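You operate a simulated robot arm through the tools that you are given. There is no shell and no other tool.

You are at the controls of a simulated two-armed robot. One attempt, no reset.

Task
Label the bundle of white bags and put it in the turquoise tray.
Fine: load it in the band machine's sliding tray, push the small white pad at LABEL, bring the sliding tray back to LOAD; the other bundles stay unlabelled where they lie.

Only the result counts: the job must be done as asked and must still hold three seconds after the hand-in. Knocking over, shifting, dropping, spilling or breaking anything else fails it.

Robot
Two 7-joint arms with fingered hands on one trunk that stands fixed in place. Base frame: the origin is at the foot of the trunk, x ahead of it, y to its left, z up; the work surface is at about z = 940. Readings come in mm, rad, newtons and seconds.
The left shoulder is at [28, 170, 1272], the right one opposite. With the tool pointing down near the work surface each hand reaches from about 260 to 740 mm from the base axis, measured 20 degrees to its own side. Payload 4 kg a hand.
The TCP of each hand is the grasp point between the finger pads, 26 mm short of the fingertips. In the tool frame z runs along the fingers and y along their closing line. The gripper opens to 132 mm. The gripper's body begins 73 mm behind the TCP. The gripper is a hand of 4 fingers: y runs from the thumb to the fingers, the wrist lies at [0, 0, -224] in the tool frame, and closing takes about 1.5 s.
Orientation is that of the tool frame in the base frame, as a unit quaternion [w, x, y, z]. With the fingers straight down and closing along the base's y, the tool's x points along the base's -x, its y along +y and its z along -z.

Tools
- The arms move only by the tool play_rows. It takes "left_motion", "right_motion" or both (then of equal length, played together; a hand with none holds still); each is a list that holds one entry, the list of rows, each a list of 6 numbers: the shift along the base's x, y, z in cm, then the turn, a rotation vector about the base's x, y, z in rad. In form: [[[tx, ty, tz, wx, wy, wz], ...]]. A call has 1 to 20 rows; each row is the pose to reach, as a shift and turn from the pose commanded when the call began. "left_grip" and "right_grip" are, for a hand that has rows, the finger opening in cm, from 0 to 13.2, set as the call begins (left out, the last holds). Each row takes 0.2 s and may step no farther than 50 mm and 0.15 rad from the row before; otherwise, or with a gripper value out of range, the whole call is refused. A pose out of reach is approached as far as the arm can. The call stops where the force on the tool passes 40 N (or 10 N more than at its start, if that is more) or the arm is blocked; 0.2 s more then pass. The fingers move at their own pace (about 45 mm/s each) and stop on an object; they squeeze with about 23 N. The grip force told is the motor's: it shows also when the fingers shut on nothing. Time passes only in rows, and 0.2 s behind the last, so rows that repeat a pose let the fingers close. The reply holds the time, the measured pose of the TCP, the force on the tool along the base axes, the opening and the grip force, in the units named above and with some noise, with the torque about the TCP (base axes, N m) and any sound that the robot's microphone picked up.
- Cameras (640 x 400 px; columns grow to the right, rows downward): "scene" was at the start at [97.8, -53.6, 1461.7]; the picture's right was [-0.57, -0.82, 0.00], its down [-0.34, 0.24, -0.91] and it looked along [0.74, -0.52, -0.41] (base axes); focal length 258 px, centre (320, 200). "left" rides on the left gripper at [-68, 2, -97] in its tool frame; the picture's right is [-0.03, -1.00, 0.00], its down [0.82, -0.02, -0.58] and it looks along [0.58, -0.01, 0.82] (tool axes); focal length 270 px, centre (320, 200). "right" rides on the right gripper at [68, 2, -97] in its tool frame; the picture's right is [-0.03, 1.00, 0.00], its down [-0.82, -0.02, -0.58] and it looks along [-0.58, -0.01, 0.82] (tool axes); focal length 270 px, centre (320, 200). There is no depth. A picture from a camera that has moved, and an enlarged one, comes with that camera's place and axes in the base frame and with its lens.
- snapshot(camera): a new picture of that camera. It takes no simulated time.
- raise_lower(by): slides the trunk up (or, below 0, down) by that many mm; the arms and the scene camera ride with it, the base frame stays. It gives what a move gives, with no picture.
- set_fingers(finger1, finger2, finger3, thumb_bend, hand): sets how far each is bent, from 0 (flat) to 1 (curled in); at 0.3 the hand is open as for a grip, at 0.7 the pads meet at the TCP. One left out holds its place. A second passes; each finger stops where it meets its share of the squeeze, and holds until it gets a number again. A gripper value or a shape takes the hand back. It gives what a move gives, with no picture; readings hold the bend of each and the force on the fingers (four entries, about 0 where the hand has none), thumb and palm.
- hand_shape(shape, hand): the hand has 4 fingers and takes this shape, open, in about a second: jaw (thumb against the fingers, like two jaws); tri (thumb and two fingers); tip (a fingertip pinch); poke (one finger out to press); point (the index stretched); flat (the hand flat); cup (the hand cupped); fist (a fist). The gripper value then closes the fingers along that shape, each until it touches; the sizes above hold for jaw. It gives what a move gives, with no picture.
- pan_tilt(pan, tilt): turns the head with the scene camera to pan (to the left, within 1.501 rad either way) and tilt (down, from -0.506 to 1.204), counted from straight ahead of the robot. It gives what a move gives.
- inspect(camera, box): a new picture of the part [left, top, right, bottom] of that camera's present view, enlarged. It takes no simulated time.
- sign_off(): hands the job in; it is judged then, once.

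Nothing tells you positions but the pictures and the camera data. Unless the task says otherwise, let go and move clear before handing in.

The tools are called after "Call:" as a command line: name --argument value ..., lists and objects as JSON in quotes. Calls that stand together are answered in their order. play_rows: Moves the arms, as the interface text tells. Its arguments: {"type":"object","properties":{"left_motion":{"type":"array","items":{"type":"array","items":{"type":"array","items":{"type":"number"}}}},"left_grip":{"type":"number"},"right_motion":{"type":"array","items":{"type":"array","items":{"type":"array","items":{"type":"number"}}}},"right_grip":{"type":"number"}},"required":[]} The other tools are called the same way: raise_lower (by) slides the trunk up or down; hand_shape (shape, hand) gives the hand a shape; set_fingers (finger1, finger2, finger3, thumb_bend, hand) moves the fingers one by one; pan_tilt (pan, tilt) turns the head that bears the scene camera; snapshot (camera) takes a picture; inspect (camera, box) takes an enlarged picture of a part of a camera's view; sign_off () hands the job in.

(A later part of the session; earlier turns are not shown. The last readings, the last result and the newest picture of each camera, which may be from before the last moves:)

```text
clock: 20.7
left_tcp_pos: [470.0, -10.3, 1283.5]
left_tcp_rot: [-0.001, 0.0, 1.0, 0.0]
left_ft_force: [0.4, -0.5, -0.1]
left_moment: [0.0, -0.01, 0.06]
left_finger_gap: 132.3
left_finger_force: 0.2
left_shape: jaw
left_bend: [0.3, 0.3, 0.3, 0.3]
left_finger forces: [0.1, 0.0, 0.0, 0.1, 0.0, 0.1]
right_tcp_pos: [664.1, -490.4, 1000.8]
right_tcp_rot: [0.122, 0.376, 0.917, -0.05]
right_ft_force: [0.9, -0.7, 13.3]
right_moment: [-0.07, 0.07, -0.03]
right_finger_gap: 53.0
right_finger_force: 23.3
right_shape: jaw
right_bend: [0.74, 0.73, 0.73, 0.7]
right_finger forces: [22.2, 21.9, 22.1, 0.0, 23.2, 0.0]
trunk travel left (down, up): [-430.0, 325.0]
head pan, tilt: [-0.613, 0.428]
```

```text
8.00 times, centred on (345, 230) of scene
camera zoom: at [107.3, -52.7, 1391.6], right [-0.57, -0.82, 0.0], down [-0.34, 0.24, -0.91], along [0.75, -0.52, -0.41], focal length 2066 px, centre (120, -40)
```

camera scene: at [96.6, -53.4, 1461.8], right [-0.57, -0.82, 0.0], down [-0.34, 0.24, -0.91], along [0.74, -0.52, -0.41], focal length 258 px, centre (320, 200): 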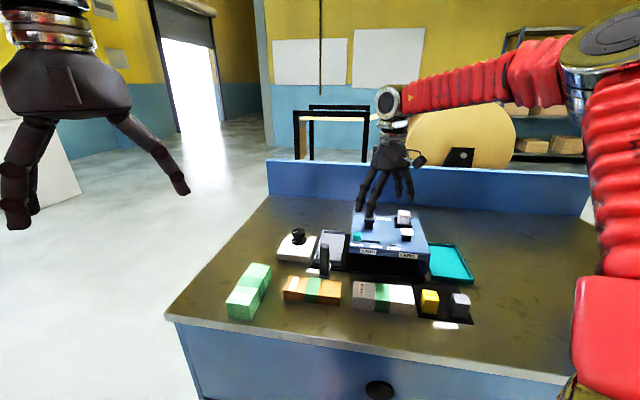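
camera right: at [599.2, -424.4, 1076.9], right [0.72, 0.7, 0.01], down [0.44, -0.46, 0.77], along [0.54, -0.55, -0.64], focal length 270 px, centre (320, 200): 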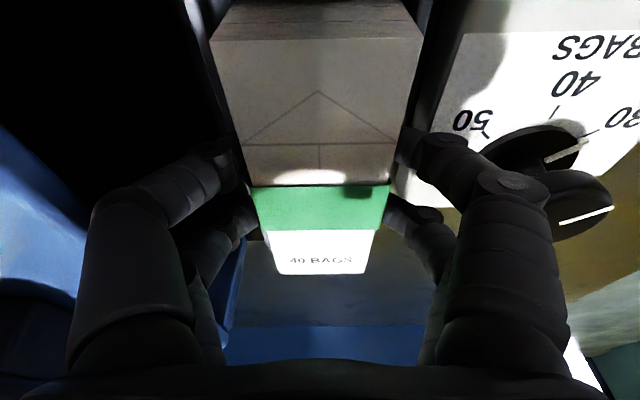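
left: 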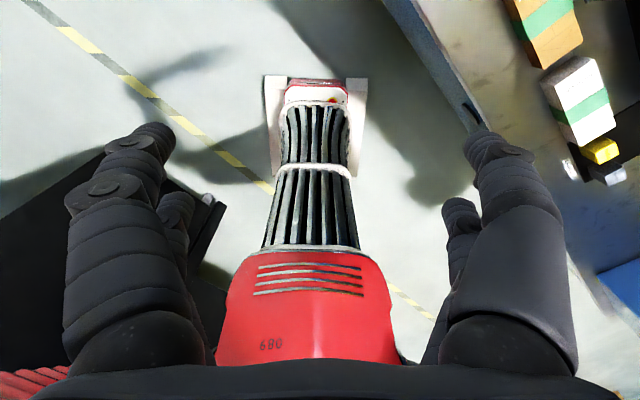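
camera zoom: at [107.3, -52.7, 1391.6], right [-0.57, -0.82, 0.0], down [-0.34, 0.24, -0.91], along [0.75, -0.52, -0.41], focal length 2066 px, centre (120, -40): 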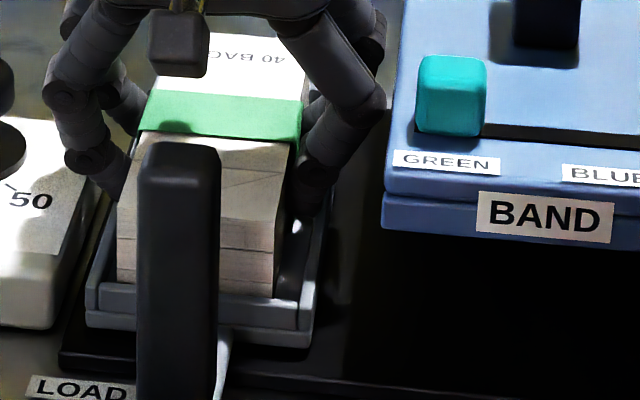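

The bundle is inside the tray, on its floor. I'll open just slightly to release and then rise straight up.

Call:
play_rows --right_motion '[[[0, 0, 0.1, 0, 0, 0], [0, 0, 0.1, 0, 0, 0], [0, 0, 0.1, 0, 0, 0], [0, 0, 0.1, 0, 0, 0]]]' --right_grip 6.8

Call:
inspect --camera "scene" --box '[310, 180, 390, 260]'

Call:
snapshot --camera "right"

```text
clock: 21.7
left_tcp_pos: [471.0, -11.5, 1285.2]
left_tcp_rot: [-0.001, 0.0, 1.0, 0.0]
left_ft_force: [0.1, -0.4, -0.9]
left_moment: [-0.03, 0.03, -0.02]
left_finger_gap: 131.8
left_finger_force: 0.0
left_shape: jaw
left_bend: [0.3, 0.3, 0.3, 0.3]
left_finger forces: [0.0, 0.1, 0.1, 0.0, 0.0, 0.0]
right_tcp_pos: [662.7, -491.0, 1001.1]
right_tcp_rot: [0.12, 0.375, 0.918, -0.05]
right_ft_force: [1.3, -1.0, 7.8]
right_moment: [0.14, -0.04, -0.06]
right_finger_gap: 64.6
right_finger_force: 0.0
right_shape: jaw
right_bend: [0.75, 0.73, 0.73, 0.7]
right_finger forces: [7.3, 0.1, 0.0, 0.1, 3.0, 0.0]
trunk travel left (down, up): [-430.0, 325.0]
head pan, tilt: [-0.613, 0.428]
```

```text
5.00 times, centred on (350, 220) of scene
camera zoom: at [108.2, -53.1, 1391.3], right [-0.57, -0.82, 0.0], down [-0.34, 0.24, -0.91], along [0.74, -0.52, -0.41], focal length 1291 px, centre (170, 100)
```

zoom: 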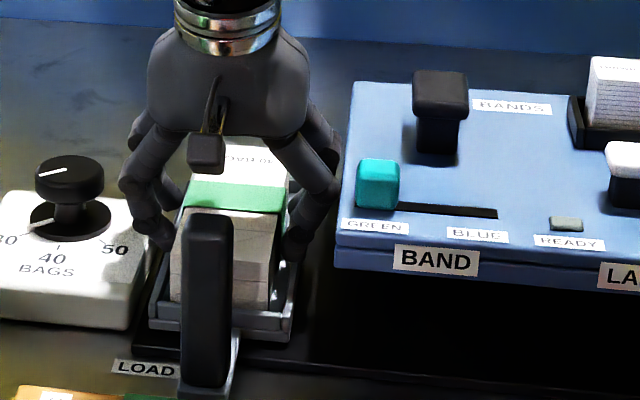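

```text
taken
camera right: at [599.6, -424.3, 1075.8], right [0.72, 0.7, 0.0], down [0.44, -0.46, 0.77], along [0.54, -0.55, -0.64], focal length 270 px, centre (320, 200)
```

right: 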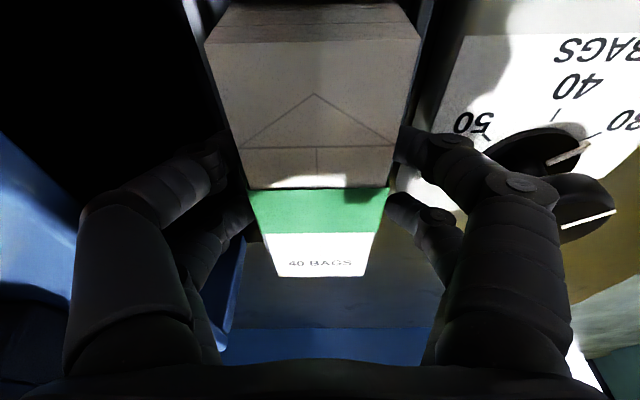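

Call:
play_rows --right_motion '[[[0, 0, 0.5, 0, 0, 0], [0, 0, 1, 0, 0, 0], [0, 0, 2, 0, 0, 0], [0, 0, 3.5, 0, 0, 0], [0, 0, 6, 0, 0, 0], [0, 0, 9, 0, 0, 0], [0, 0, 12, 0, 0, 0], [0, 0, 12, 0, 0, 0]]]'

Call:
inspect --camera "scene" --box '[280, 150, 440, 270]'

Call:
snapshot --camera "right"

```text
clock: 23.5
left_tcp_pos: [472.7, -11.3, 1283.4]
left_tcp_rot: [-0.001, 0.0, 1.0, 0.0]
left_ft_force: [0.0, -0.2, -0.7]
left_moment: [0.02, 0.0, 0.02]
left_finger_gap: 131.9
left_finger_force: 0.1
left_shape: jaw
left_bend: [0.3, 0.3, 0.3, 0.3]
left_finger forces: [0.0, 0.1, 0.1, 0.0, 0.1, 0.0]
right_tcp_pos: [663.1, -492.0, 1119.4]
right_tcp_rot: [0.119, 0.375, 0.918, -0.051]
right_ft_force: [-0.2, 0.9, 0.5]
right_moment: [-0.01, -0.02, 0.02]
right_finger_gap: 67.1
right_finger_force: 0.0
right_shape: jaw
right_bend: [0.73, 0.73, 0.73, 0.7]
right_finger forces: [0.1, 0.0, 0.0, 0.0, 0.0, 0.1]
trunk travel left (down, up): [-430.0, 325.0]
head pan, tilt: [-0.613, 0.428]
```

```text
3.33 times, centred on (360, 210) of scene
camera zoom: at [109.4, -53.8, 1391.1], right [-0.57, -0.82, 0.0], down [-0.34, 0.24, -0.91], along [0.74, -0.52, -0.42], focal length 861 px, centre (187, 167)
```

zoom: 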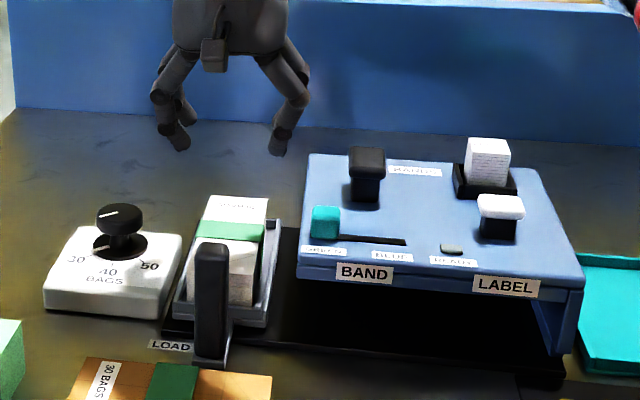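

```text
taken
camera right: at [599.3, -425.4, 1195.2], right [0.72, 0.7, 0.0], down [0.44, -0.46, 0.77], along [0.54, -0.55, -0.64], focal length 270 px, centre (320, 200)
```

right: 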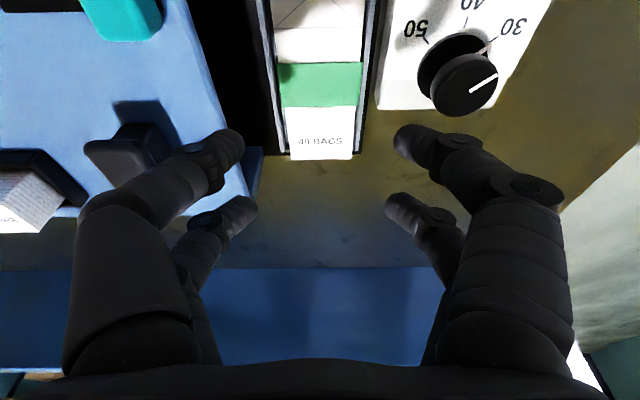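

The bundle lies properly in the tray. Next I move to the handle post (top near (573, -405, 1055)) to grip it with the outer finger pair.

Call:
play_rows --right_motion '[[[-2.5, 2.4, 0, 0, 0, 0], [-5, 4.8, 0, 0, 0, 0], [-7.5, 7.2, 0, 0, 0, 0], [-9.3, 9.0, 0, 0, 0, 0], [-10.9, 10.5, 0, 0, 0, 0], [-10.9, 10.5, -1.5, 0, 0, 0], [-10.9, 10.5, -2.5, 0, 0, 0], [-10.9, 10.5, -2.5, 0, 0, 0]]]' --right_grip 8

Call:
inspect --camera "scene" --box '[280, 150, 440, 270]'

Call:
snapshot --camera "right"

```text
clock: 25.3
left_tcp_pos: [471.8, -11.9, 1282.7]
left_tcp_rot: [0.0, 0.0, 1.0, -0.001]
left_ft_force: [-1.1, -0.4, 0.6]
left_moment: [0.01, 0.0, -0.01]
left_finger_gap: 132.2
left_finger_force: 0.0
left_shape: jaw
left_bend: [0.3, 0.3, 0.3, 0.3]
left_finger forces: [0.1, 0.0, 0.0, 0.1, 0.0, 0.1]
right_tcp_pos: [556.5, -385.5, 1095.1]
right_tcp_rot: [0.12, 0.375, 0.918, -0.05]
right_ft_force: [0.6, 0.0, -0.2]
right_moment: [-0.04, 0.01, 0.03]
right_finger_gap: 79.7
right_finger_force: 0.1
right_shape: jaw
right_bend: [0.71, 0.71, 0.71, 0.7]
right_finger forces: [0.1, 0.0, 0.0, 0.0, 0.0, 0.0]
trunk travel left (down, up): [-430.0, 325.0]
head pan, tilt: [-0.613, 0.428]
```

```text
3.33 times, centred on (360, 210) of scene
camera zoom: at [108.8, -53.7, 1391.2], right [-0.57, -0.82, 0.0], down [-0.34, 0.24, -0.91], along [0.74, -0.52, -0.41], focal length 861 px, centre (187, 167)
```

zoom: 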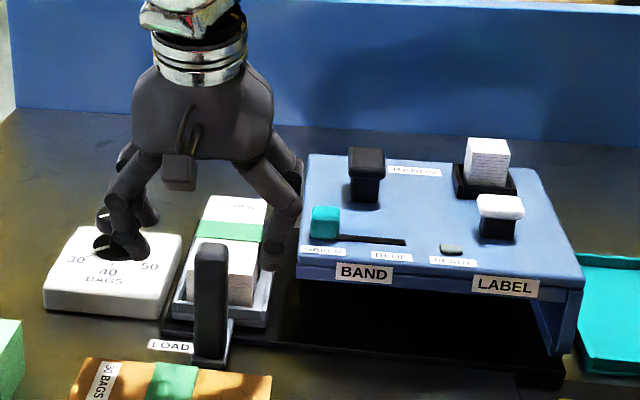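

```text
taken
camera right: at [491.3, -319.9, 1170.9], right [0.72, 0.7, 0.0], down [0.44, -0.46, 0.77], along [0.54, -0.55, -0.64], focal length 270 px, centre (320, 200)
```

right: 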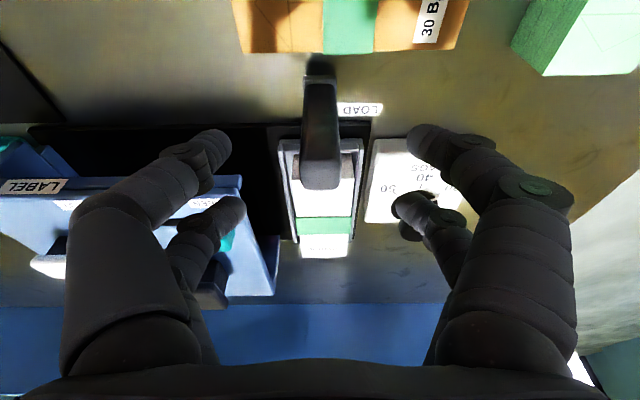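

The post is centred between the fingers. I pull back a few mm for roof clearance, descend and grip.

Call:
play_rows --right_motion '[[[-0.3, 0.25, -1, 0, 0, 0], [-0.3, 0.25, -2.5, 0, 0, 0], [-0.3, 0.25, -4, 0, 0, 0], [-0.3, 0.25, -5.5, 0, 0, 0], [-0.3, 0.25, -5.5, 0, 0, 0]]]'

Call:
play_rows --right_motion '[[[0, 0, 0, 0, 0, 0], [0, 0, 0, 0, 0, 0], [0, 0, 0, 0, 0, 0], [0, 0, 0, 0, 0, 0], [0, 0, 0, 0, 0, 0], [0, 0, 0, 0, 0, 0], [0, 0, 0, 0, 0, 0], [0, 0, 0, 0, 0, 0]]]' --right_grip 1.5

Call:
inspect --camera "scene" --box '[280, 150, 440, 270]'

Call:
snapshot --camera "right"

```text
clock: 26.5
left_tcp_pos: [471.1, -10.6, 1283.5]
left_tcp_rot: [0.001, 0.0, 1.0, 0.0]
left_ft_force: [-1.1, 0.2, 0.3]
left_moment: [0.01, 0.0, 0.0]
left_finger_gap: 131.8
left_finger_force: 0.1
left_shape: jaw
left_bend: [0.3, 0.3, 0.3, 0.3]
left_finger forces: [0.0, 0.1, 0.0, 0.0, 0.0, 0.0]
right_tcp_pos: [552.3, -383.4, 1037.9]
right_tcp_rot: [0.12, 0.376, 0.917, -0.051]
right_ft_force: [-0.8, -0.1, -1.1]
right_moment: [0.0, -0.01, -0.02]
right_finger_gap: 79.4
right_finger_force: 0.0
right_shape: jaw
right_bend: [0.71, 0.71, 0.71, 0.7]
right_finger forces: [0.0, 0.0, 0.1, 0.0, 0.0, 0.0]
trunk travel left (down, up): [-430.0, 325.0]
head pan, tilt: [-0.613, 0.428]
```

```text
clock: 28.3
left_tcp_pos: [472.5, -10.6, 1284.5]
left_tcp_rot: [-0.001, 0.001, 1.0, 0.0]
left_ft_force: [-0.6, -0.5, -0.1]
left_moment: [0.03, 0.0, 0.0]
left_finger_gap: 132.0
left_finger_force: 0.2
left_shape: jaw
left_bend: [0.3, 0.3, 0.3, 0.3]
left_finger forces: [0.0, 0.1, 0.0, 0.0, 0.0, 0.0]
right_tcp_pos: [552.6, -384.5, 1040.2]
right_tcp_rot: [0.121, 0.375, 0.918, -0.05]
right_ft_force: [-0.2, -0.5, 1.5]
right_moment: [-0.02, -0.02, 0.04]
right_finger_gap: 16.3
right_finger_force: 0.1
right_shape: jaw
right_bend: [0.72, 0.71, 0.72, 0.7]
right_finger forces: [0.0, 2.3, 2.0, 0.0, 0.0, 0.0]
trunk travel left (down, up): [-430.0, 325.0]
head pan, tilt: [-0.613, 0.428]
```

```text
3.33 times, centred on (360, 210) of scene
camera zoom: at [108.7, -53.4, 1391.2], right [-0.57, -0.82, 0.0], down [-0.34, 0.24, -0.91], along [0.74, -0.52, -0.41], focal length 861 px, centre (187, 167)
```

zoom: 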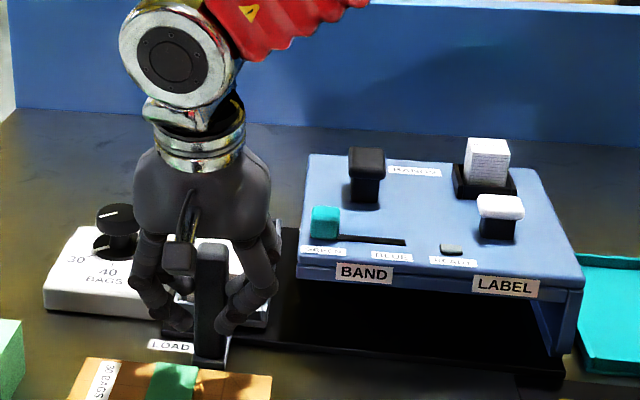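

```text
taken
camera right: at [488.3, -317.7, 1114.8], right [0.72, 0.7, 0.0], down [0.44, -0.46, 0.77], along [0.54, -0.55, -0.64], focal length 270 px, centre (320, 200)
```

right: 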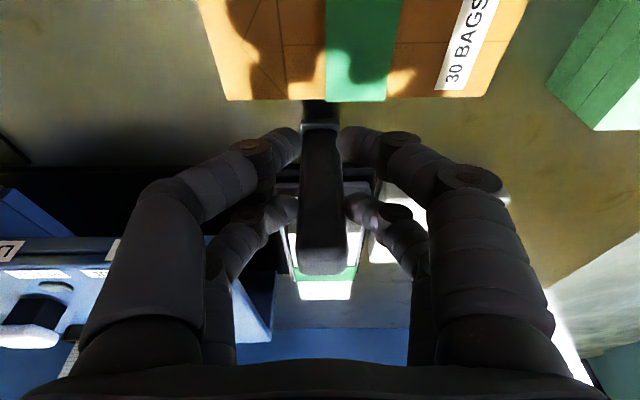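

The outer pair straddles the post. I'll squeeze fully and start sliding the tray toward LABEL.

Call:
play_rows --right_motion '[[[0, 0, 0, 0, 0, 0], [0, 0, 0, 0, 0, 0], [0, 0, 0, 0, 0, 0], [-0.5, -0.5, 0, 0, 0, 0], [-1.2, -1.2, 0, 0, 0, 0], [-2.0, -2.0, 0, 0, 0, 0], [-2.8, -2.8, 0, 0, 0, 0], [-3.5, -3.5, 0, 0, 0, 0]]]' --right_grip 0

Call:
inspect --camera "scene" --box '[280, 150, 440, 270]'

Call:
snapshot --camera "right"

```text
clock: 30.1
left_tcp_pos: [472.7, -12.5, 1283.0]
left_tcp_rot: [-0.001, 0.0, 1.0, 0.0]
left_ft_force: [0.0, 0.3, -0.2]
left_moment: [0.0, 0.0, -0.01]
left_finger_gap: 131.6
left_finger_force: 0.2
left_shape: jaw
left_bend: [0.3, 0.3, 0.3, 0.3]
left_finger forces: [0.0, 0.0, 0.0, 0.0, 0.0, 0.1]
right_tcp_pos: [518.0, -418.0, 1037.6]
right_tcp_rot: [0.119, 0.375, 0.918, -0.051]
right_ft_force: [-0.5, 0.3, -4.7]
right_moment: [0.09, 0.11, 0.02]
right_finger_gap: 0.0
right_finger_force: 22.5
right_shape: jaw
right_bend: [0.61, 0.72, 0.72, 0.7]
right_finger forces: [0.0, 20.8, 20.7, 0.1, 0.1, 0.1]
trunk travel left (down, up): [-430.0, 325.0]
head pan, tilt: [-0.613, 0.428]
```

```text
3.33 times, centred on (360, 210) of scene
camera zoom: at [109.1, -54.0, 1391.2], right [-0.57, -0.82, 0.0], down [-0.34, 0.24, -0.91], along [0.74, -0.52, -0.42], focal length 861 px, centre (187, 167)
```

zoom: 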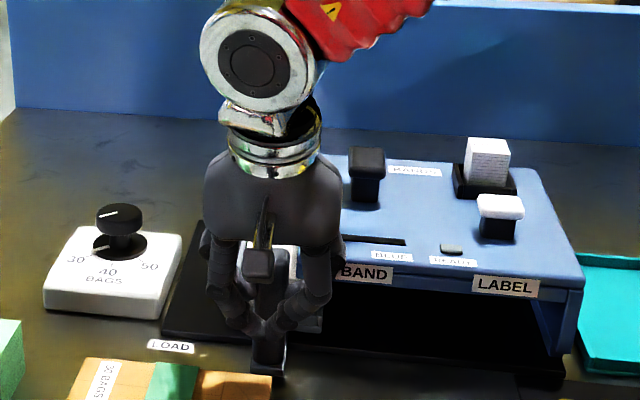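

```text
taken
camera right: at [454.4, -352.0, 1114.4], right [0.72, 0.7, 0.0], down [0.44, -0.46, 0.77], along [0.54, -0.55, -0.64], focal length 270 px, centre (320, 200)
```

right: 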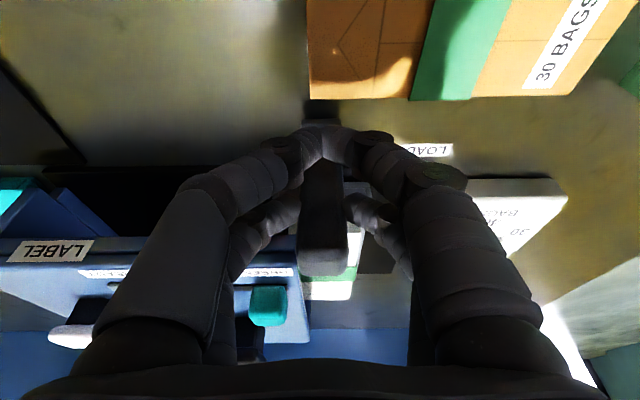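

The tray follows with low force. Continuing the slide toward LABEL.

Call:
play_rows --right_motion '[[[-1, -1, 0, 0, 0, 0], [-2, -2, 0, 0, 0, 0], [-3, -3, 0, 0, 0, 0], [-4, -4, 0, 0, 0, 0], [-5, -5, 0, 0, 0, 0], [-6, -6, 0, 0, 0, 0], [-7, -7, 0, 0, 0, 0], [-8, -8, 0, 0, 0, 0], [-9, -9, 0, 0, 0, 0], [-10, -10, 0, 0, 0, 0], [-11, -11, 0, 0, 0, 0]]]'

Call:
inspect --camera "scene" --box '[300, 150, 460, 270]'

Call:
snapshot --camera "right"

```text
clock: 32.5
left_tcp_pos: [472.4, -12.9, 1283.6]
left_tcp_rot: [-0.001, -0.001, 1.0, 0.001]
left_ft_force: [-0.2, -1.1, 0.2]
left_moment: [0.0, -0.04, 0.0]
left_finger_gap: 131.9
left_finger_force: 0.0
left_shape: jaw
left_bend: [0.3, 0.3, 0.3, 0.3]
left_finger forces: [0.0, 0.0, 0.0, 0.0, 0.0, 0.1]
right_tcp_pos: [405.8, -529.8, 1040.1]
right_tcp_rot: [0.119, 0.375, 0.918, -0.049]
right_ft_force: [0.3, -0.6, -11.8]
right_moment: [0.16, 0.14, 0.01]
right_finger_gap: 0.2
right_finger_force: 23.0
right_shape: jaw
right_bend: [0.61, 0.72, 0.72, 0.7]
right_finger forces: [0.1, 19.8, 19.9, 0.0, 0.0, 0.1]
trunk travel left (down, up): [-430.0, 325.0]
head pan, tilt: [-0.613, 0.428]
```

```text
3.33 times, centred on (380, 210) of scene
camera zoom: at [109.4, -54.9, 1391.1], right [-0.57, -0.82, 0.0], down [-0.34, 0.24, -0.91], along [0.74, -0.52, -0.42], focal length 861 px, centre (120, 167)
```

zoom: 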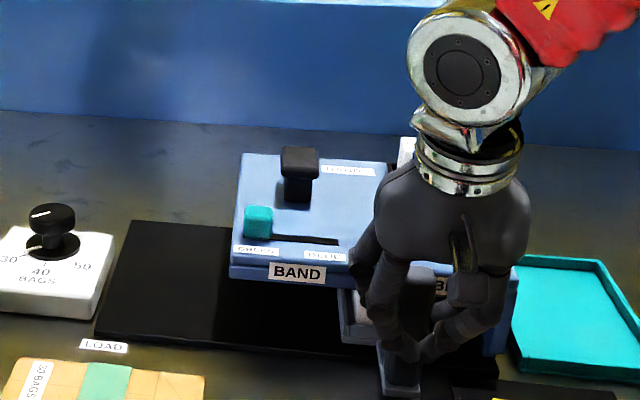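

```text
taken
camera right: at [343.0, -463.2, 1115.2], right [0.72, 0.7, 0.0], down [0.44, -0.46, 0.77], along [0.54, -0.55, -0.64], focal length 270 px, centre (320, 200)
```

right: 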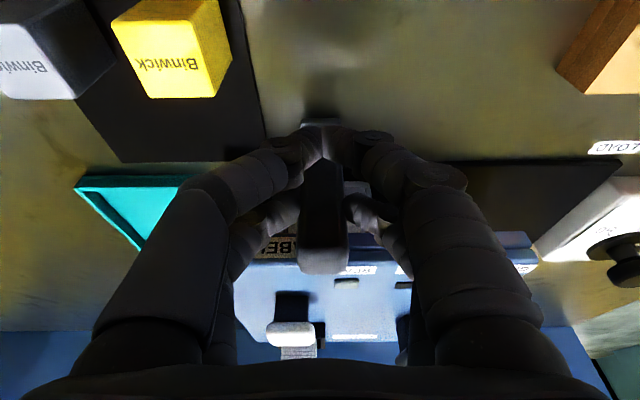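

About 20–25 mm remains before the tray lines up with the white pad. I'll continue slowly, watching force and the READY lamp.

Call:
play_rows --right_motion '[[[-0.4, -0.4, -0.1, 0, 0, 0], [-0.8, -0.8, -0.1, 0, 0, 0], [-1.2, -1.2, -0.1, 0, 0, 0], [-1.5, -1.5, -0.1, 0, 0, 0], [-1.5, -1.5, -0.1, 0, 0, 0]]]'

Call:
inspect --camera "right" --box '[200, 150, 440, 370]'

Call:
inspect --camera "scene" --box '[340, 180, 460, 270]'

```text
clock: 33.7
left_tcp_pos: [471.5, -12.6, 1283.1]
left_tcp_rot: [0.0, 0.0, 1.0, -0.001]
left_ft_force: [0.2, 1.2, 0.5]
left_moment: [0.0, 0.0, 0.0]
left_finger_gap: 131.9
left_finger_force: 0.0
left_shape: jaw
left_bend: [0.3, 0.3, 0.3, 0.3]
left_finger forces: [0.1, 0.0, 0.0, 0.0, 0.0, 0.1]
right_tcp_pos: [391.7, -543.7, 1039.5]
right_tcp_rot: [0.119, 0.376, 0.917, -0.051]
right_ft_force: [-1.0, 0.1, -7.1]
right_moment: [0.14, 0.13, 0.01]
right_finger_gap: 0.1
right_finger_force: 22.7
right_shape: jaw
right_bend: [0.61, 0.72, 0.72, 0.7]
right_finger forces: [0.1, 20.1, 21.0, 0.0, 0.0, 0.0]
trunk travel left (down, up): [-430.0, 325.0]
head pan, tilt: [-0.613, 0.428]
```

```text
1.82 times, centred on (320, 260) of right
camera zoom: at [328.2, -478.2, 1114.9], right [0.72, 0.7, 0.0], down [0.44, -0.46, 0.77], along [0.54, -0.55, -0.64], focal length 491 px, centre (320, 91)
```

zoom: 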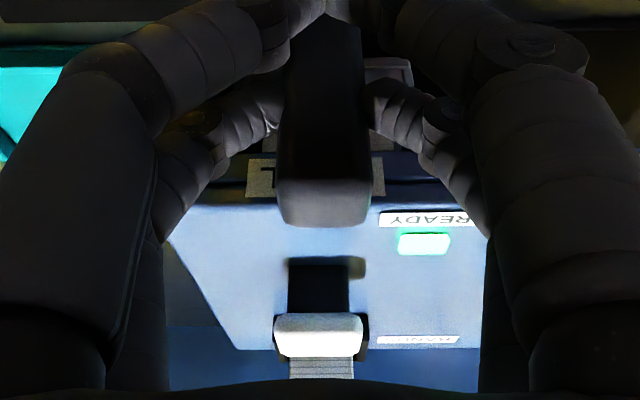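

```text
4.44 times, centred on (400, 225) of scene
camera zoom: at [108.9, -54.2, 1391.2], right [-0.57, -0.82, 0.0], down [-0.34, 0.24, -0.91], along [0.74, -0.52, -0.42], focal length 1148 px, centre (-36, 89)
```

zoom: 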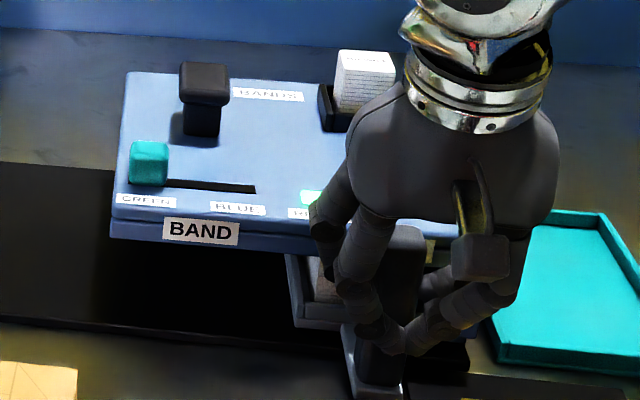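

The READY lamp is lit green and the post lines up with the white pad. Releasing the post and rising.

Call:
play_rows --right_motion '[[[0, 0, 0, 0, 0, 0], [0, 0, 0, 0, 0, 0], [0, 0, 0, 0, 0, 0], [0, 0, 0, 0, 0, 0], [0, 0, 0, 0, 0, 0], [0, 0, 2, 0, 0, 0], [0, 0, 5, 0, 0, 0], [0, 0, 8, 0, 0, 0], [0, 0, 11, 0, 0, 0], [0, 0, 11, 0, 0, 0]]]' --right_grip 7

Call:
snapshot --camera "right"

Call:
inspect --camera "scene" --box '[320, 150, 480, 270]'

```text
clock: 35.9
left_tcp_pos: [471.8, -11.3, 1283.3]
left_tcp_rot: [-0.001, 0.0, 1.0, 0.0]
left_ft_force: [-0.9, -0.8, 0.5]
left_moment: [-0.02, -0.01, 0.0]
left_finger_gap: 131.9
left_finger_force: 0.1
left_shape: jaw
left_bend: [0.3, 0.3, 0.3, 0.3]
left_finger forces: [0.1, 0.1, 0.0, 0.1, 0.0, 0.0]
right_tcp_pos: [392.7, -545.1, 1148.7]
right_tcp_rot: [0.121, 0.376, 0.917, -0.051]
right_ft_force: [0.2, 0.8, -0.2]
right_moment: [0.02, -0.01, -0.04]
right_finger_gap: 69.3
right_finger_force: 0.0
right_shape: jaw
right_bend: [0.72, 0.72, 0.72, 0.7]
right_finger forces: [0.0, 0.0, 0.0, 0.0, 0.0, 0.0]
trunk travel left (down, up): [-430.0, 325.0]
head pan, tilt: [-0.613, 0.428]
```

```text
taken
camera right: at [328.3, -478.4, 1225.3], right [0.72, 0.7, 0.0], down [0.44, -0.46, 0.77], along [0.54, -0.55, -0.64], focal length 270 px, centre (320, 200)
```

right: 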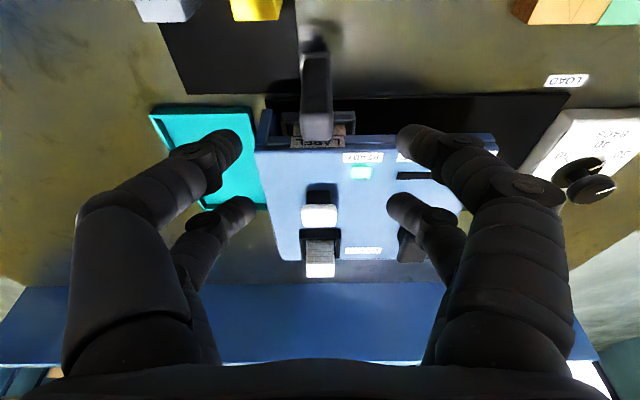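

```text
3.33 times, centred on (400, 210) of scene
camera zoom: at [109.0, -53.7, 1391.2], right [-0.57, -0.82, 0.0], down [-0.34, 0.24, -0.91], along [0.74, -0.52, -0.41], focal length 861 px, centre (53, 167)
```

zoom: 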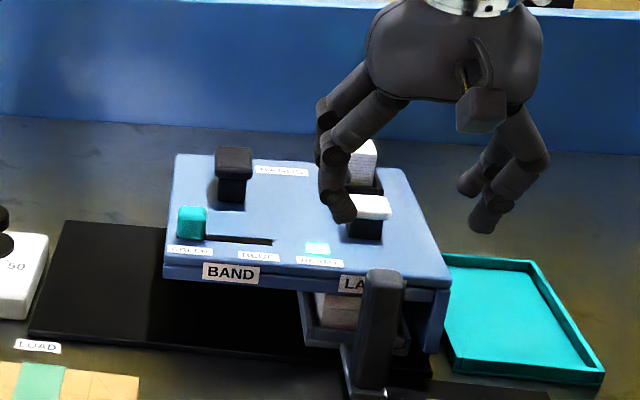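

READY stays lit. I'll close the hand and bring the lower finger pair over the white LABEL pad near (478, -632, 1066).

Call:
play_rows --right_motion '[[[0, 0, 0, 0, 0, 0], [2, -2, 0, 0, 0, 0], [4, -4, 0, 0, 0, 0], [6, -6, 0, 0, 0, 0], [8, -8, 0, 0, 0, 0], [8.9, -8.9, 0, 0, 0, 0], [8.9, -8.9, -1, 0, 0, 0], [8.9, -8.9, -2, 0, 0, 0], [8.9, -8.9, -3, 0, 0, 0], [8.9, -8.9, -3, 0, 0, 0]]]' --right_grip 0

Call:
snapshot --camera "right"

Call:
inspect --camera "scene" --box '[350, 130, 470, 230]'

```text
clock: 38.1
left_tcp_pos: [471.4, -11.0, 1284.7]
left_tcp_rot: [0.0, 0.0, 1.0, 0.0]
left_ft_force: [0.3, -0.1, -0.4]
left_moment: [-0.01, -0.01, 0.04]
left_finger_gap: 131.8
left_finger_force: 0.1
left_shape: jaw
left_bend: [0.3, 0.3, 0.3, 0.3]
left_finger forces: [0.0, 0.1, 0.1, 0.0, 0.0, 0.0]
right_tcp_pos: [481.3, -632.3, 1119.4]
right_tcp_rot: [0.121, 0.375, 0.918, -0.051]
right_ft_force: [-0.1, -0.1, 0.1]
right_moment: [-0.02, 0.05, 0.0]
right_finger_gap: 0.2
right_finger_force: 23.6
right_shape: jaw
right_bend: [0.61, 0.62, 0.62, 0.7]
right_finger forces: [0.0, 0.0, 0.0, 0.0, 0.0, 0.0]
trunk travel left (down, up): [-430.0, 325.0]
head pan, tilt: [-0.613, 0.428]
```

```text
taken
camera right: at [417.9, -567.0, 1194.5], right [0.72, 0.7, 0.0], down [0.44, -0.46, 0.77], along [0.54, -0.55, -0.64], focal length 270 px, centre (320, 200)
```

right: 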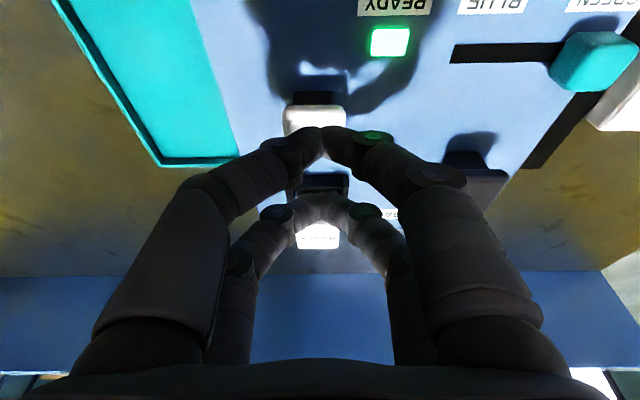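

```text
4.00 times, centred on (410, 180) of scene
camera zoom: at [108.6, -53.5, 1391.3], right [-0.57, -0.82, 0.0], down [-0.34, 0.24, -0.91], along [0.74, -0.52, -0.41], focal length 1033 px, centre (-40, 280)
```

zoom: 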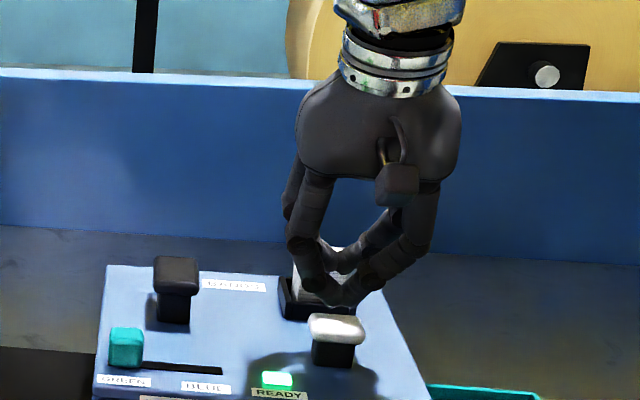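

Tips are right above the pad. Pressing down slowly.

Call:
play_rows --right_motion '[[[-0.2, -0.2, -1.0, 0, 0, 0], [-0.2, -0.2, -1.6, 0, 0, 0], [-0.2, -0.2, -2.0, 0, 0, 0], [-0.2, -0.2, -2.3, 0, 0, 0], [-0.2, -0.2, -2.6, 0, 0, 0], [-0.2, -0.2, -2.9, 0, 0, 0]]]'

Call:
snapshot --camera "right"

Call:
inspect --camera "scene" --box '[350, 150, 470, 250]'

```text
clock: 39.5
left_tcp_pos: [471.2, -11.1, 1284.4]
left_tcp_rot: [0.0, 0.0, 1.0, 0.0]
left_ft_force: [-0.4, 0.2, 0.4]
left_moment: [-0.01, -0.02, 0.01]
left_finger_gap: 132.0
left_finger_force: 0.0
left_shape: jaw
left_bend: [0.3, 0.3, 0.3, 0.3]
left_finger forces: [0.0, 0.0, 0.1, 0.0, 0.0, 0.1]
right_tcp_pos: [479.5, -633.3, 1091.3]
right_tcp_rot: [0.121, 0.374, 0.918, -0.051]
right_ft_force: [0.3, 0.5, 5.6]
right_moment: [0.1, 0.03, 0.0]
right_finger_gap: 0.0
right_finger_force: 23.2
right_shape: jaw
right_bend: [0.62, 0.62, 0.62, 0.7]
right_finger forces: [0.0, 0.1, 0.1, 0.1, 0.0, 0.0]
trunk travel left (down, up): [-430.0, 325.0]
head pan, tilt: [-0.613, 0.428]
```

```text
taken
camera right: at [415.2, -568.0, 1166.3], right [0.72, 0.7, 0.0], down [0.44, -0.46, 0.77], along [0.54, -0.55, -0.64], focal length 270 px, centre (320, 200)
```

right: 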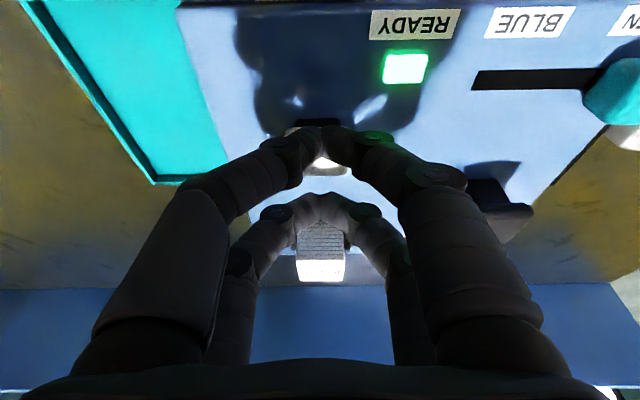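

```text
4.00 times, centred on (410, 200) of scene
camera zoom: at [108.3, -52.9, 1391.3], right [-0.57, -0.82, 0.0], down [-0.34, 0.24, -0.91], along [0.74, -0.52, -0.41], focal length 1033 px, centre (-40, 200)
```

zoom: 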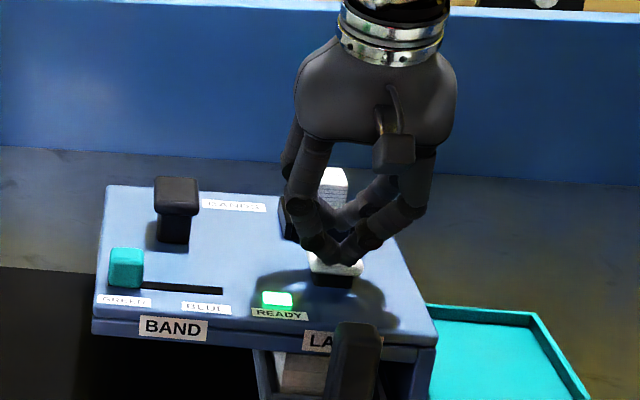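

Call:
play_rows --right_motion '[[[0, 0, -0.25, 0, 0, 0], [0, 0, -0.5, 0, 0, 0], [0, 0, -0.7, 0, 0, 0], [0, 0, -0.9, 0, 0, 0], [0, 0, -0.9, 0, 0, 0]]]'

Call:
snapshot --camera "right"

```text
clock: 40.7
left_tcp_pos: [470.5, -11.4, 1284.0]
left_tcp_rot: [0.0, 0.0, 1.0, -0.001]
left_ft_force: [0.7, -0.7, -0.6]
left_moment: [0.02, 0.0, 0.02]
left_finger_gap: 132.0
left_finger_force: 0.2
left_shape: jaw
left_bend: [0.3, 0.3, 0.3, 0.3]
left_finger forces: [0.0, 0.1, 0.0, 0.0, 0.0, 0.0]
right_tcp_pos: [480.8, -634.5, 1081.9]
right_tcp_rot: [0.121, 0.375, 0.918, -0.05]
right_ft_force: [0.8, 3.7, 10.3]
right_moment: [0.2, 0.01, -0.01]
right_finger_gap: 0.1
right_finger_force: 23.1
right_shape: jaw
right_bend: [0.62, 0.62, 0.62, 0.7]
right_finger forces: [0.1, 0.0, 0.0, 0.0, 0.1, 0.1]
trunk travel left (down, up): [-430.0, 325.0]
head pan, tilt: [-0.613, 0.428]
heard: click
```

```text
taken
camera right: at [415.2, -568.0, 1157.1], right [0.72, 0.7, 0.0], down [0.44, -0.46, 0.77], along [0.54, -0.55, -0.64], focal length 270 px, centre (320, 200)
```

right: 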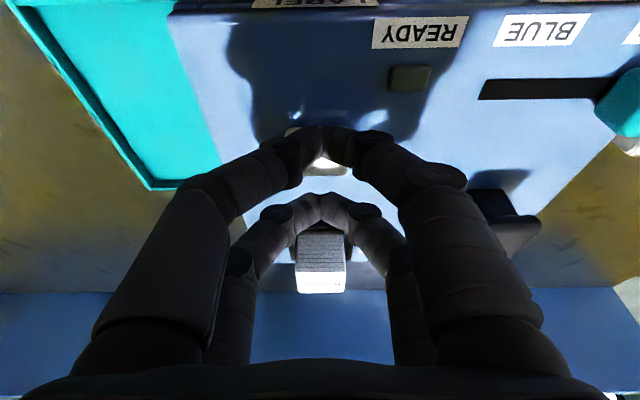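

A click sounded and the READY lamp went off, so the label was applied. Now I rise and go back to the handle post.

Call:
play_rows --right_motion '[[[0, 0, 1, 0, 0, 0], [0, 0, 3, 0, 0, 0], [0, 0, 5, 0, 0, 0], [0, 0, 7, 0, 0, 0], [-2, 2, 7, 0, 0, 0], [-4.5, 4.5, 7, 0, 0, 0], [-7, 7, 7, 0, 0, 0], [-8.7, 9.0, 7, 0, 0, 0], [-8.7, 9.0, 7, 0, 0, 0]]]'

Call:
play_rows --right_motion '[[[0, 0, 0, 0, 0, 0], [0, 0, 0, 0, 0, 0], [0, 0, 0, 0, 0, 0], [0, 0, 0, 0, 0, 0], [0, 0, 0, 0, 0, 0]]]' --right_grip 8

Call:
snapshot --camera "right"

Call:
inspect --camera "scene" --box '[320, 150, 480, 270]'

```text
clock: 42.7
left_tcp_pos: [472.5, -12.4, 1284.7]
left_tcp_rot: [-0.001, 0.0, 1.0, 0.0]
left_ft_force: [-0.1, 0.0, 0.4]
left_moment: [-0.01, -0.03, -0.01]
left_finger_gap: 132.1
left_finger_force: 0.1
left_shape: jaw
left_bend: [0.3, 0.3, 0.3, 0.3]
left_finger forces: [0.0, 0.0, 0.0, 0.1, 0.1, 0.1]
right_tcp_pos: [391.9, -544.5, 1149.5]
right_tcp_rot: [0.121, 0.375, 0.918, -0.051]
right_ft_force: [-0.4, -0.1, -0.6]
right_moment: [0.02, -0.03, -0.02]
right_finger_gap: 0.0
right_finger_force: 23.3
right_shape: jaw
right_bend: [0.62, 0.62, 0.62, 0.7]
right_finger forces: [0.1, 0.0, 0.0, 0.0, 0.0, 0.0]
trunk travel left (down, up): [-430.0, 325.0]
head pan, tilt: [-0.613, 0.428]
```

```text
clock: 43.9
left_tcp_pos: [471.3, -12.9, 1283.2]
left_tcp_rot: [0.0, 0.0, 1.0, 0.0]
left_ft_force: [0.7, -0.1, 1.3]
left_moment: [-0.03, -0.01, -0.02]
left_finger_gap: 131.7
left_finger_force: 0.0
left_shape: jaw
left_bend: [0.3, 0.3, 0.3, 0.3]
left_finger forces: [0.0, 0.0, 0.0, 0.0, 0.0, 0.0]
right_tcp_pos: [392.6, -544.6, 1149.5]
right_tcp_rot: [0.12, 0.377, 0.917, -0.05]
right_ft_force: [-0.3, 0.5, -0.5]
right_moment: [0.02, 0.04, 0.0]
right_finger_gap: 79.5
right_finger_force: 0.1
right_shape: jaw
right_bend: [0.71, 0.71, 0.71, 0.7]
right_finger forces: [0.0, 0.1, 0.1, 0.1, 0.0, 0.0]
trunk travel left (down, up): [-430.0, 325.0]
head pan, tilt: [-0.613, 0.428]
```

```text
taken
camera right: at [328.1, -479.1, 1225.8], right [0.72, 0.7, 0.0], down [0.44, -0.46, 0.77], along [0.54, -0.55, -0.64], focal length 270 px, centre (320, 200)
```

right: 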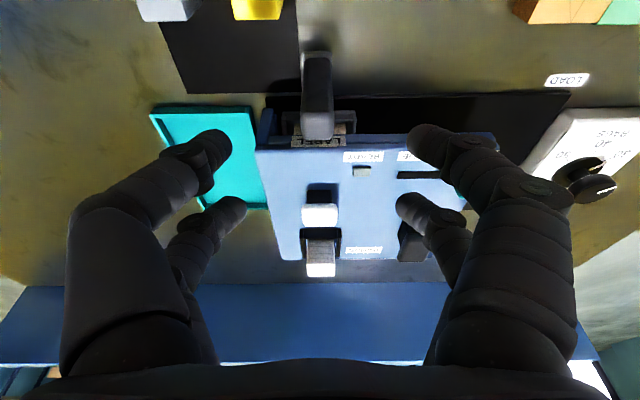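

```text
3.33 times, centred on (400, 210) of scene
camera zoom: at [108.6, -53.6, 1391.2], right [-0.57, -0.82, 0.0], down [-0.34, 0.24, -0.91], along [0.74, -0.52, -0.41], focal length 861 px, centre (53, 167)
```

zoom: 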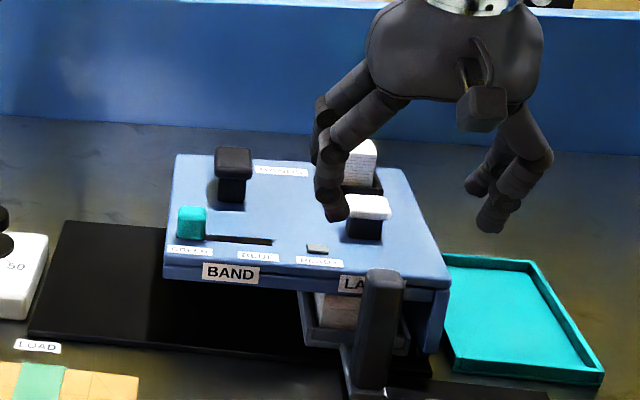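

Call:
play_rows --right_motion '[[[0, 0, -3, 0, 0, 0], [0, 0, -6, 0, 0, 0], [0, 0, -8.5, 0, 0, 0], [0, 0, -10.9, 0, 0, 0], [0, 0, -10.9, 0, 0, 0]]]'

Call:
play_rows --right_motion '[[[0, 0, 0, 0, 0, 0], [0, 0, 0, 0, 0, 0], [0, 0, 0, 0, 0, 0], [0, 0, 0, 0, 0, 0], [0, 0, 0, 0, 0, 0], [0, 0, 0, 0, 0, 0], [0, 0, 0, 0, 0, 0], [0, 0, 0, 0, 0, 0], [0, 0, 0, 0, 0, 0]]]' --right_grip 0

Call:
snapshot --camera "right"

```text
clock: 45.1
left_tcp_pos: [470.0, -11.9, 1283.8]
left_tcp_rot: [0.0, 0.0, 1.0, 0.0]
left_ft_force: [-0.7, 0.4, 0.5]
left_moment: [-0.02, -0.01, 0.0]
left_finger_gap: 131.7
left_finger_force: 0.1
left_shape: jaw
left_bend: [0.3, 0.3, 0.3, 0.3]
left_finger forces: [0.1, 0.0, 0.0, 0.0, 0.0, 0.0]
right_tcp_pos: [392.2, -544.4, 1041.0]
right_tcp_rot: [0.121, 0.375, 0.918, -0.051]
right_ft_force: [0.6, 0.5, 0.2]
right_moment: [-0.01, 0.01, 0.01]
right_finger_gap: 79.6
right_finger_force: 0.1
right_shape: jaw
right_bend: [0.71, 0.71, 0.71, 0.7]
right_finger forces: [0.0, 0.0, 0.1, 0.0, 0.0, 0.0]
trunk travel left (down, up): [-430.0, 325.0]
head pan, tilt: [-0.613, 0.428]
```

```text
clock: 47.1
left_tcp_pos: [470.2, -12.0, 1283.9]
left_tcp_rot: [-0.001, 0.001, 1.0, -0.001]
left_ft_force: [-0.4, 0.6, 0.7]
left_moment: [-0.03, -0.01, 0.02]
left_finger_gap: 131.9
left_finger_force: 0.0
left_shape: jaw
left_bend: [0.3, 0.3, 0.3, 0.3]
left_finger forces: [0.0, 0.1, 0.0, 0.1, 0.0, 0.0]
right_tcp_pos: [392.7, -544.2, 1039.4]
right_tcp_rot: [0.12, 0.376, 0.918, -0.05]
right_ft_force: [0.9, 0.2, -3.5]
right_moment: [0.03, 0.07, 0.02]
right_finger_gap: 0.1
right_finger_force: 22.7
right_shape: jaw
right_bend: [0.6, 0.72, 0.73, 0.7]
right_finger forces: [0.0, 19.9, 19.8, 0.0, 0.0, 0.0]
trunk travel left (down, up): [-430.0, 325.0]
head pan, tilt: [-0.613, 0.428]
```

```text
taken
camera right: at [328.3, -478.3, 1116.8], right [0.72, 0.7, 0.0], down [0.44, -0.46, 0.77], along [0.54, -0.55, -0.64], focal length 270 px, centre (320, 200)
```

right: 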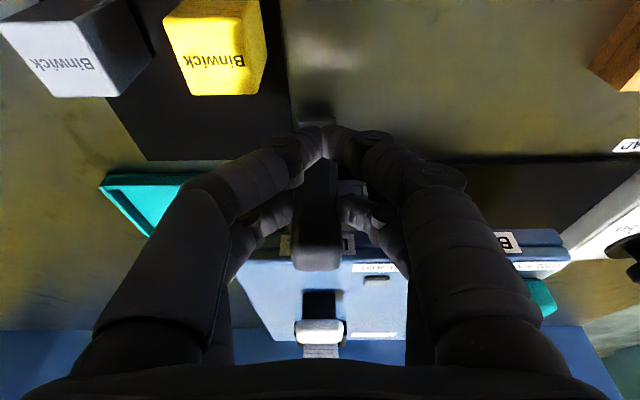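

Post gripped again (20 N per finger of the outer pair). Sliding the tray back to LOAD.

Call:
play_rows --right_motion '[[[0.8, 0.8, 0, 0, 0, 0], [1.8, 1.8, 0, 0, 0, 0], [2.8, 2.8, 0, 0, 0, 0], [3.8, 3.8, 0, 0, 0, 0], [4.8, 4.8, 0, 0, 0, 0], [5.8, 5.8, 0, 0, 0, 0], [6.8, 6.8, 0, 0, 0, 0], [7.8, 7.8, 0, 0, 0, 0], [8.8, 8.8, 0, 0, 0, 0], [9.8, 9.8, 0, 0, 0, 0], [10.8, 10.8, 0, 0, 0, 0], [11.8, 11.8, 0, 0, 0, 0], [12.8, 12.8, 0, 0, 0, 0], [13.8, 13.8, 0, 0, 0, 0], [14.6, 14.6, 0, 0, 0, 0], [15.2, 15.2, 0, 0, 0, 0]]]'

Call:
play_rows --right_motion '[[[0.2, 0.2, 0, 0, 0, 0], [0.4, 0.4, 0, 0, 0, 0], [0.6, 0.6, 0, 0, 0, 0], [0.8, 0.8, 0, 0, 0, 0], [1.0, 1.0, 0, 0, 0, 0], [1.1, 1.1, 0, 0, 0, 0]]]'

Call:
snapshot --camera "right"

Call:
inspect --camera "scene" --box '[280, 150, 440, 270]'

```text
clock: 50.5
left_tcp_pos: [472.2, -12.0, 1283.2]
left_tcp_rot: [-0.001, 0.0, 1.0, 0.0]
left_ft_force: [-0.4, -0.1, 0.2]
left_moment: [-0.03, 0.02, 0.01]
left_finger_gap: 131.8
left_finger_force: 0.0
left_shape: jaw
left_bend: [0.3, 0.3, 0.3, 0.3]
left_finger forces: [0.1, 0.0, 0.1, 0.0, 0.0, 0.0]
right_tcp_pos: [544.8, -392.2, 1043.0]
right_tcp_rot: [0.12, 0.376, 0.917, -0.05]
right_ft_force: [-2.3, 3.1, -10.4]
right_moment: [0.22, 0.19, -0.03]
right_finger_gap: 0.0
right_finger_force: 23.2
right_shape: jaw
right_bend: [0.6, 0.72, 0.73, 0.7]
right_finger forces: [0.0, 20.0, 19.9, 0.1, 0.1, 0.0]
trunk travel left (down, up): [-430.0, 325.0]
head pan, tilt: [-0.613, 0.428]
```

```text
clock: 51.9
left_tcp_pos: [471.9, -10.3, 1283.7]
left_tcp_rot: [0.0, 0.0, 1.0, 0.0]
left_ft_force: [-0.1, -0.5, 0.1]
left_moment: [0.01, 0.02, -0.02]
left_finger_gap: 131.8
left_finger_force: 0.0
left_shape: jaw
left_bend: [0.3, 0.3, 0.3, 0.3]
left_finger forces: [0.0, 0.1, 0.1, 0.0, 0.0, 0.0]
right_tcp_pos: [555.1, -381.3, 1040.0]
right_tcp_rot: [0.12, 0.376, 0.917, -0.05]
right_ft_force: [-3.5, 0.9, -5.7]
right_moment: [0.12, 0.14, -0.06]
right_finger_gap: 0.0
right_finger_force: 23.1
right_shape: jaw
right_bend: [0.6, 0.72, 0.73, 0.7]
right_finger forces: [0.0, 19.3, 21.7, 0.1, 0.1, 0.0]
trunk travel left (down, up): [-430.0, 325.0]
head pan, tilt: [-0.613, 0.428]
```

```text
taken
camera right: at [491.1, -315.7, 1117.0], right [0.72, 0.7, 0.0], down [0.44, -0.46, 0.77], along [0.54, -0.55, -0.64], focal length 270 px, centre (320, 200)
```

right: 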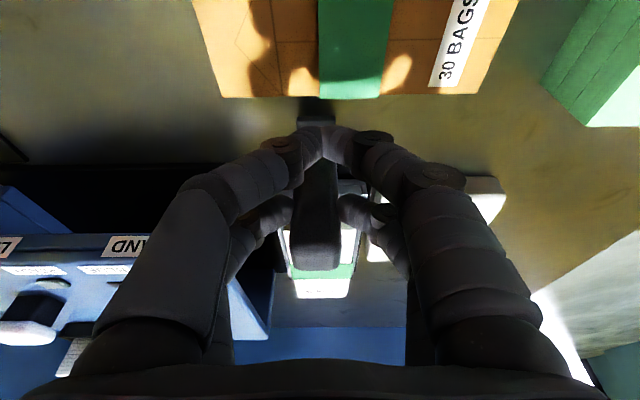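

```text
3.33 times, centred on (360, 210) of scene
camera zoom: at [108.6, -53.8, 1391.3], right [-0.57, -0.82, 0.0], down [-0.34, 0.24, -0.91], along [0.74, -0.52, -0.41], focal length 861 px, centre (187, 167)
```

zoom: 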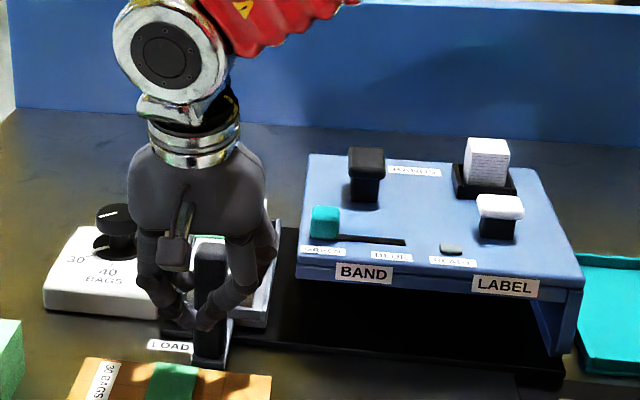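

Call:
play_rows --right_motion '[[[0.15, 0.15, 0, 0, 0, 0], [0.3, 0.3, 0, 0, 0, 0], [0.3, 0.3, 0, 0, 0, 0]]]'

Call:
inspect --camera "scene" --box '[300, 190, 380, 260]'

```text
clock: 52.7
left_tcp_pos: [471.6, -11.9, 1283.5]
left_tcp_rot: [0.0, 0.0, 1.0, 0.0]
left_ft_force: [0.9, 0.6, -1.1]
left_moment: [0.01, 0.0, -0.02]
left_finger_gap: 131.9
left_finger_force: 0.0
left_shape: jaw
left_bend: [0.3, 0.3, 0.3, 0.3]
left_finger forces: [0.1, 0.0, 0.0, 0.0, 0.1, 0.1]
right_tcp_pos: [557.6, -379.7, 1041.7]
right_tcp_rot: [0.119, 0.375, 0.918, -0.05]
right_ft_force: [-6.3, -5.7, -5.5]
right_moment: [-0.08, 0.18, -0.21]
right_finger_gap: 0.0
right_finger_force: 22.5
right_shape: jaw
right_bend: [0.6, 0.72, 0.73, 0.7]
right_finger forces: [0.0, 16.9, 25.8, 0.1, 0.0, 0.1]
trunk travel left (down, up): [-430.0, 325.0]
head pan, tilt: [-0.613, 0.428]
```

```text
5.71 times, centred on (340, 225) of scene
camera zoom: at [108.2, -54.7, 1391.2], right [-0.57, -0.82, 0.0], down [-0.34, 0.24, -0.91], along [0.74, -0.52, -0.41], focal length 1475 px, centre (206, 57)
```

zoom: 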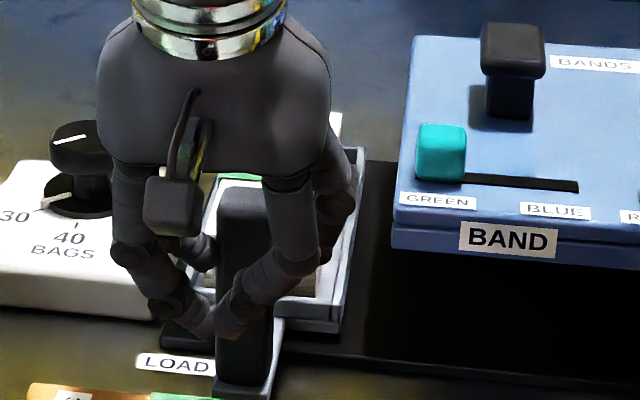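

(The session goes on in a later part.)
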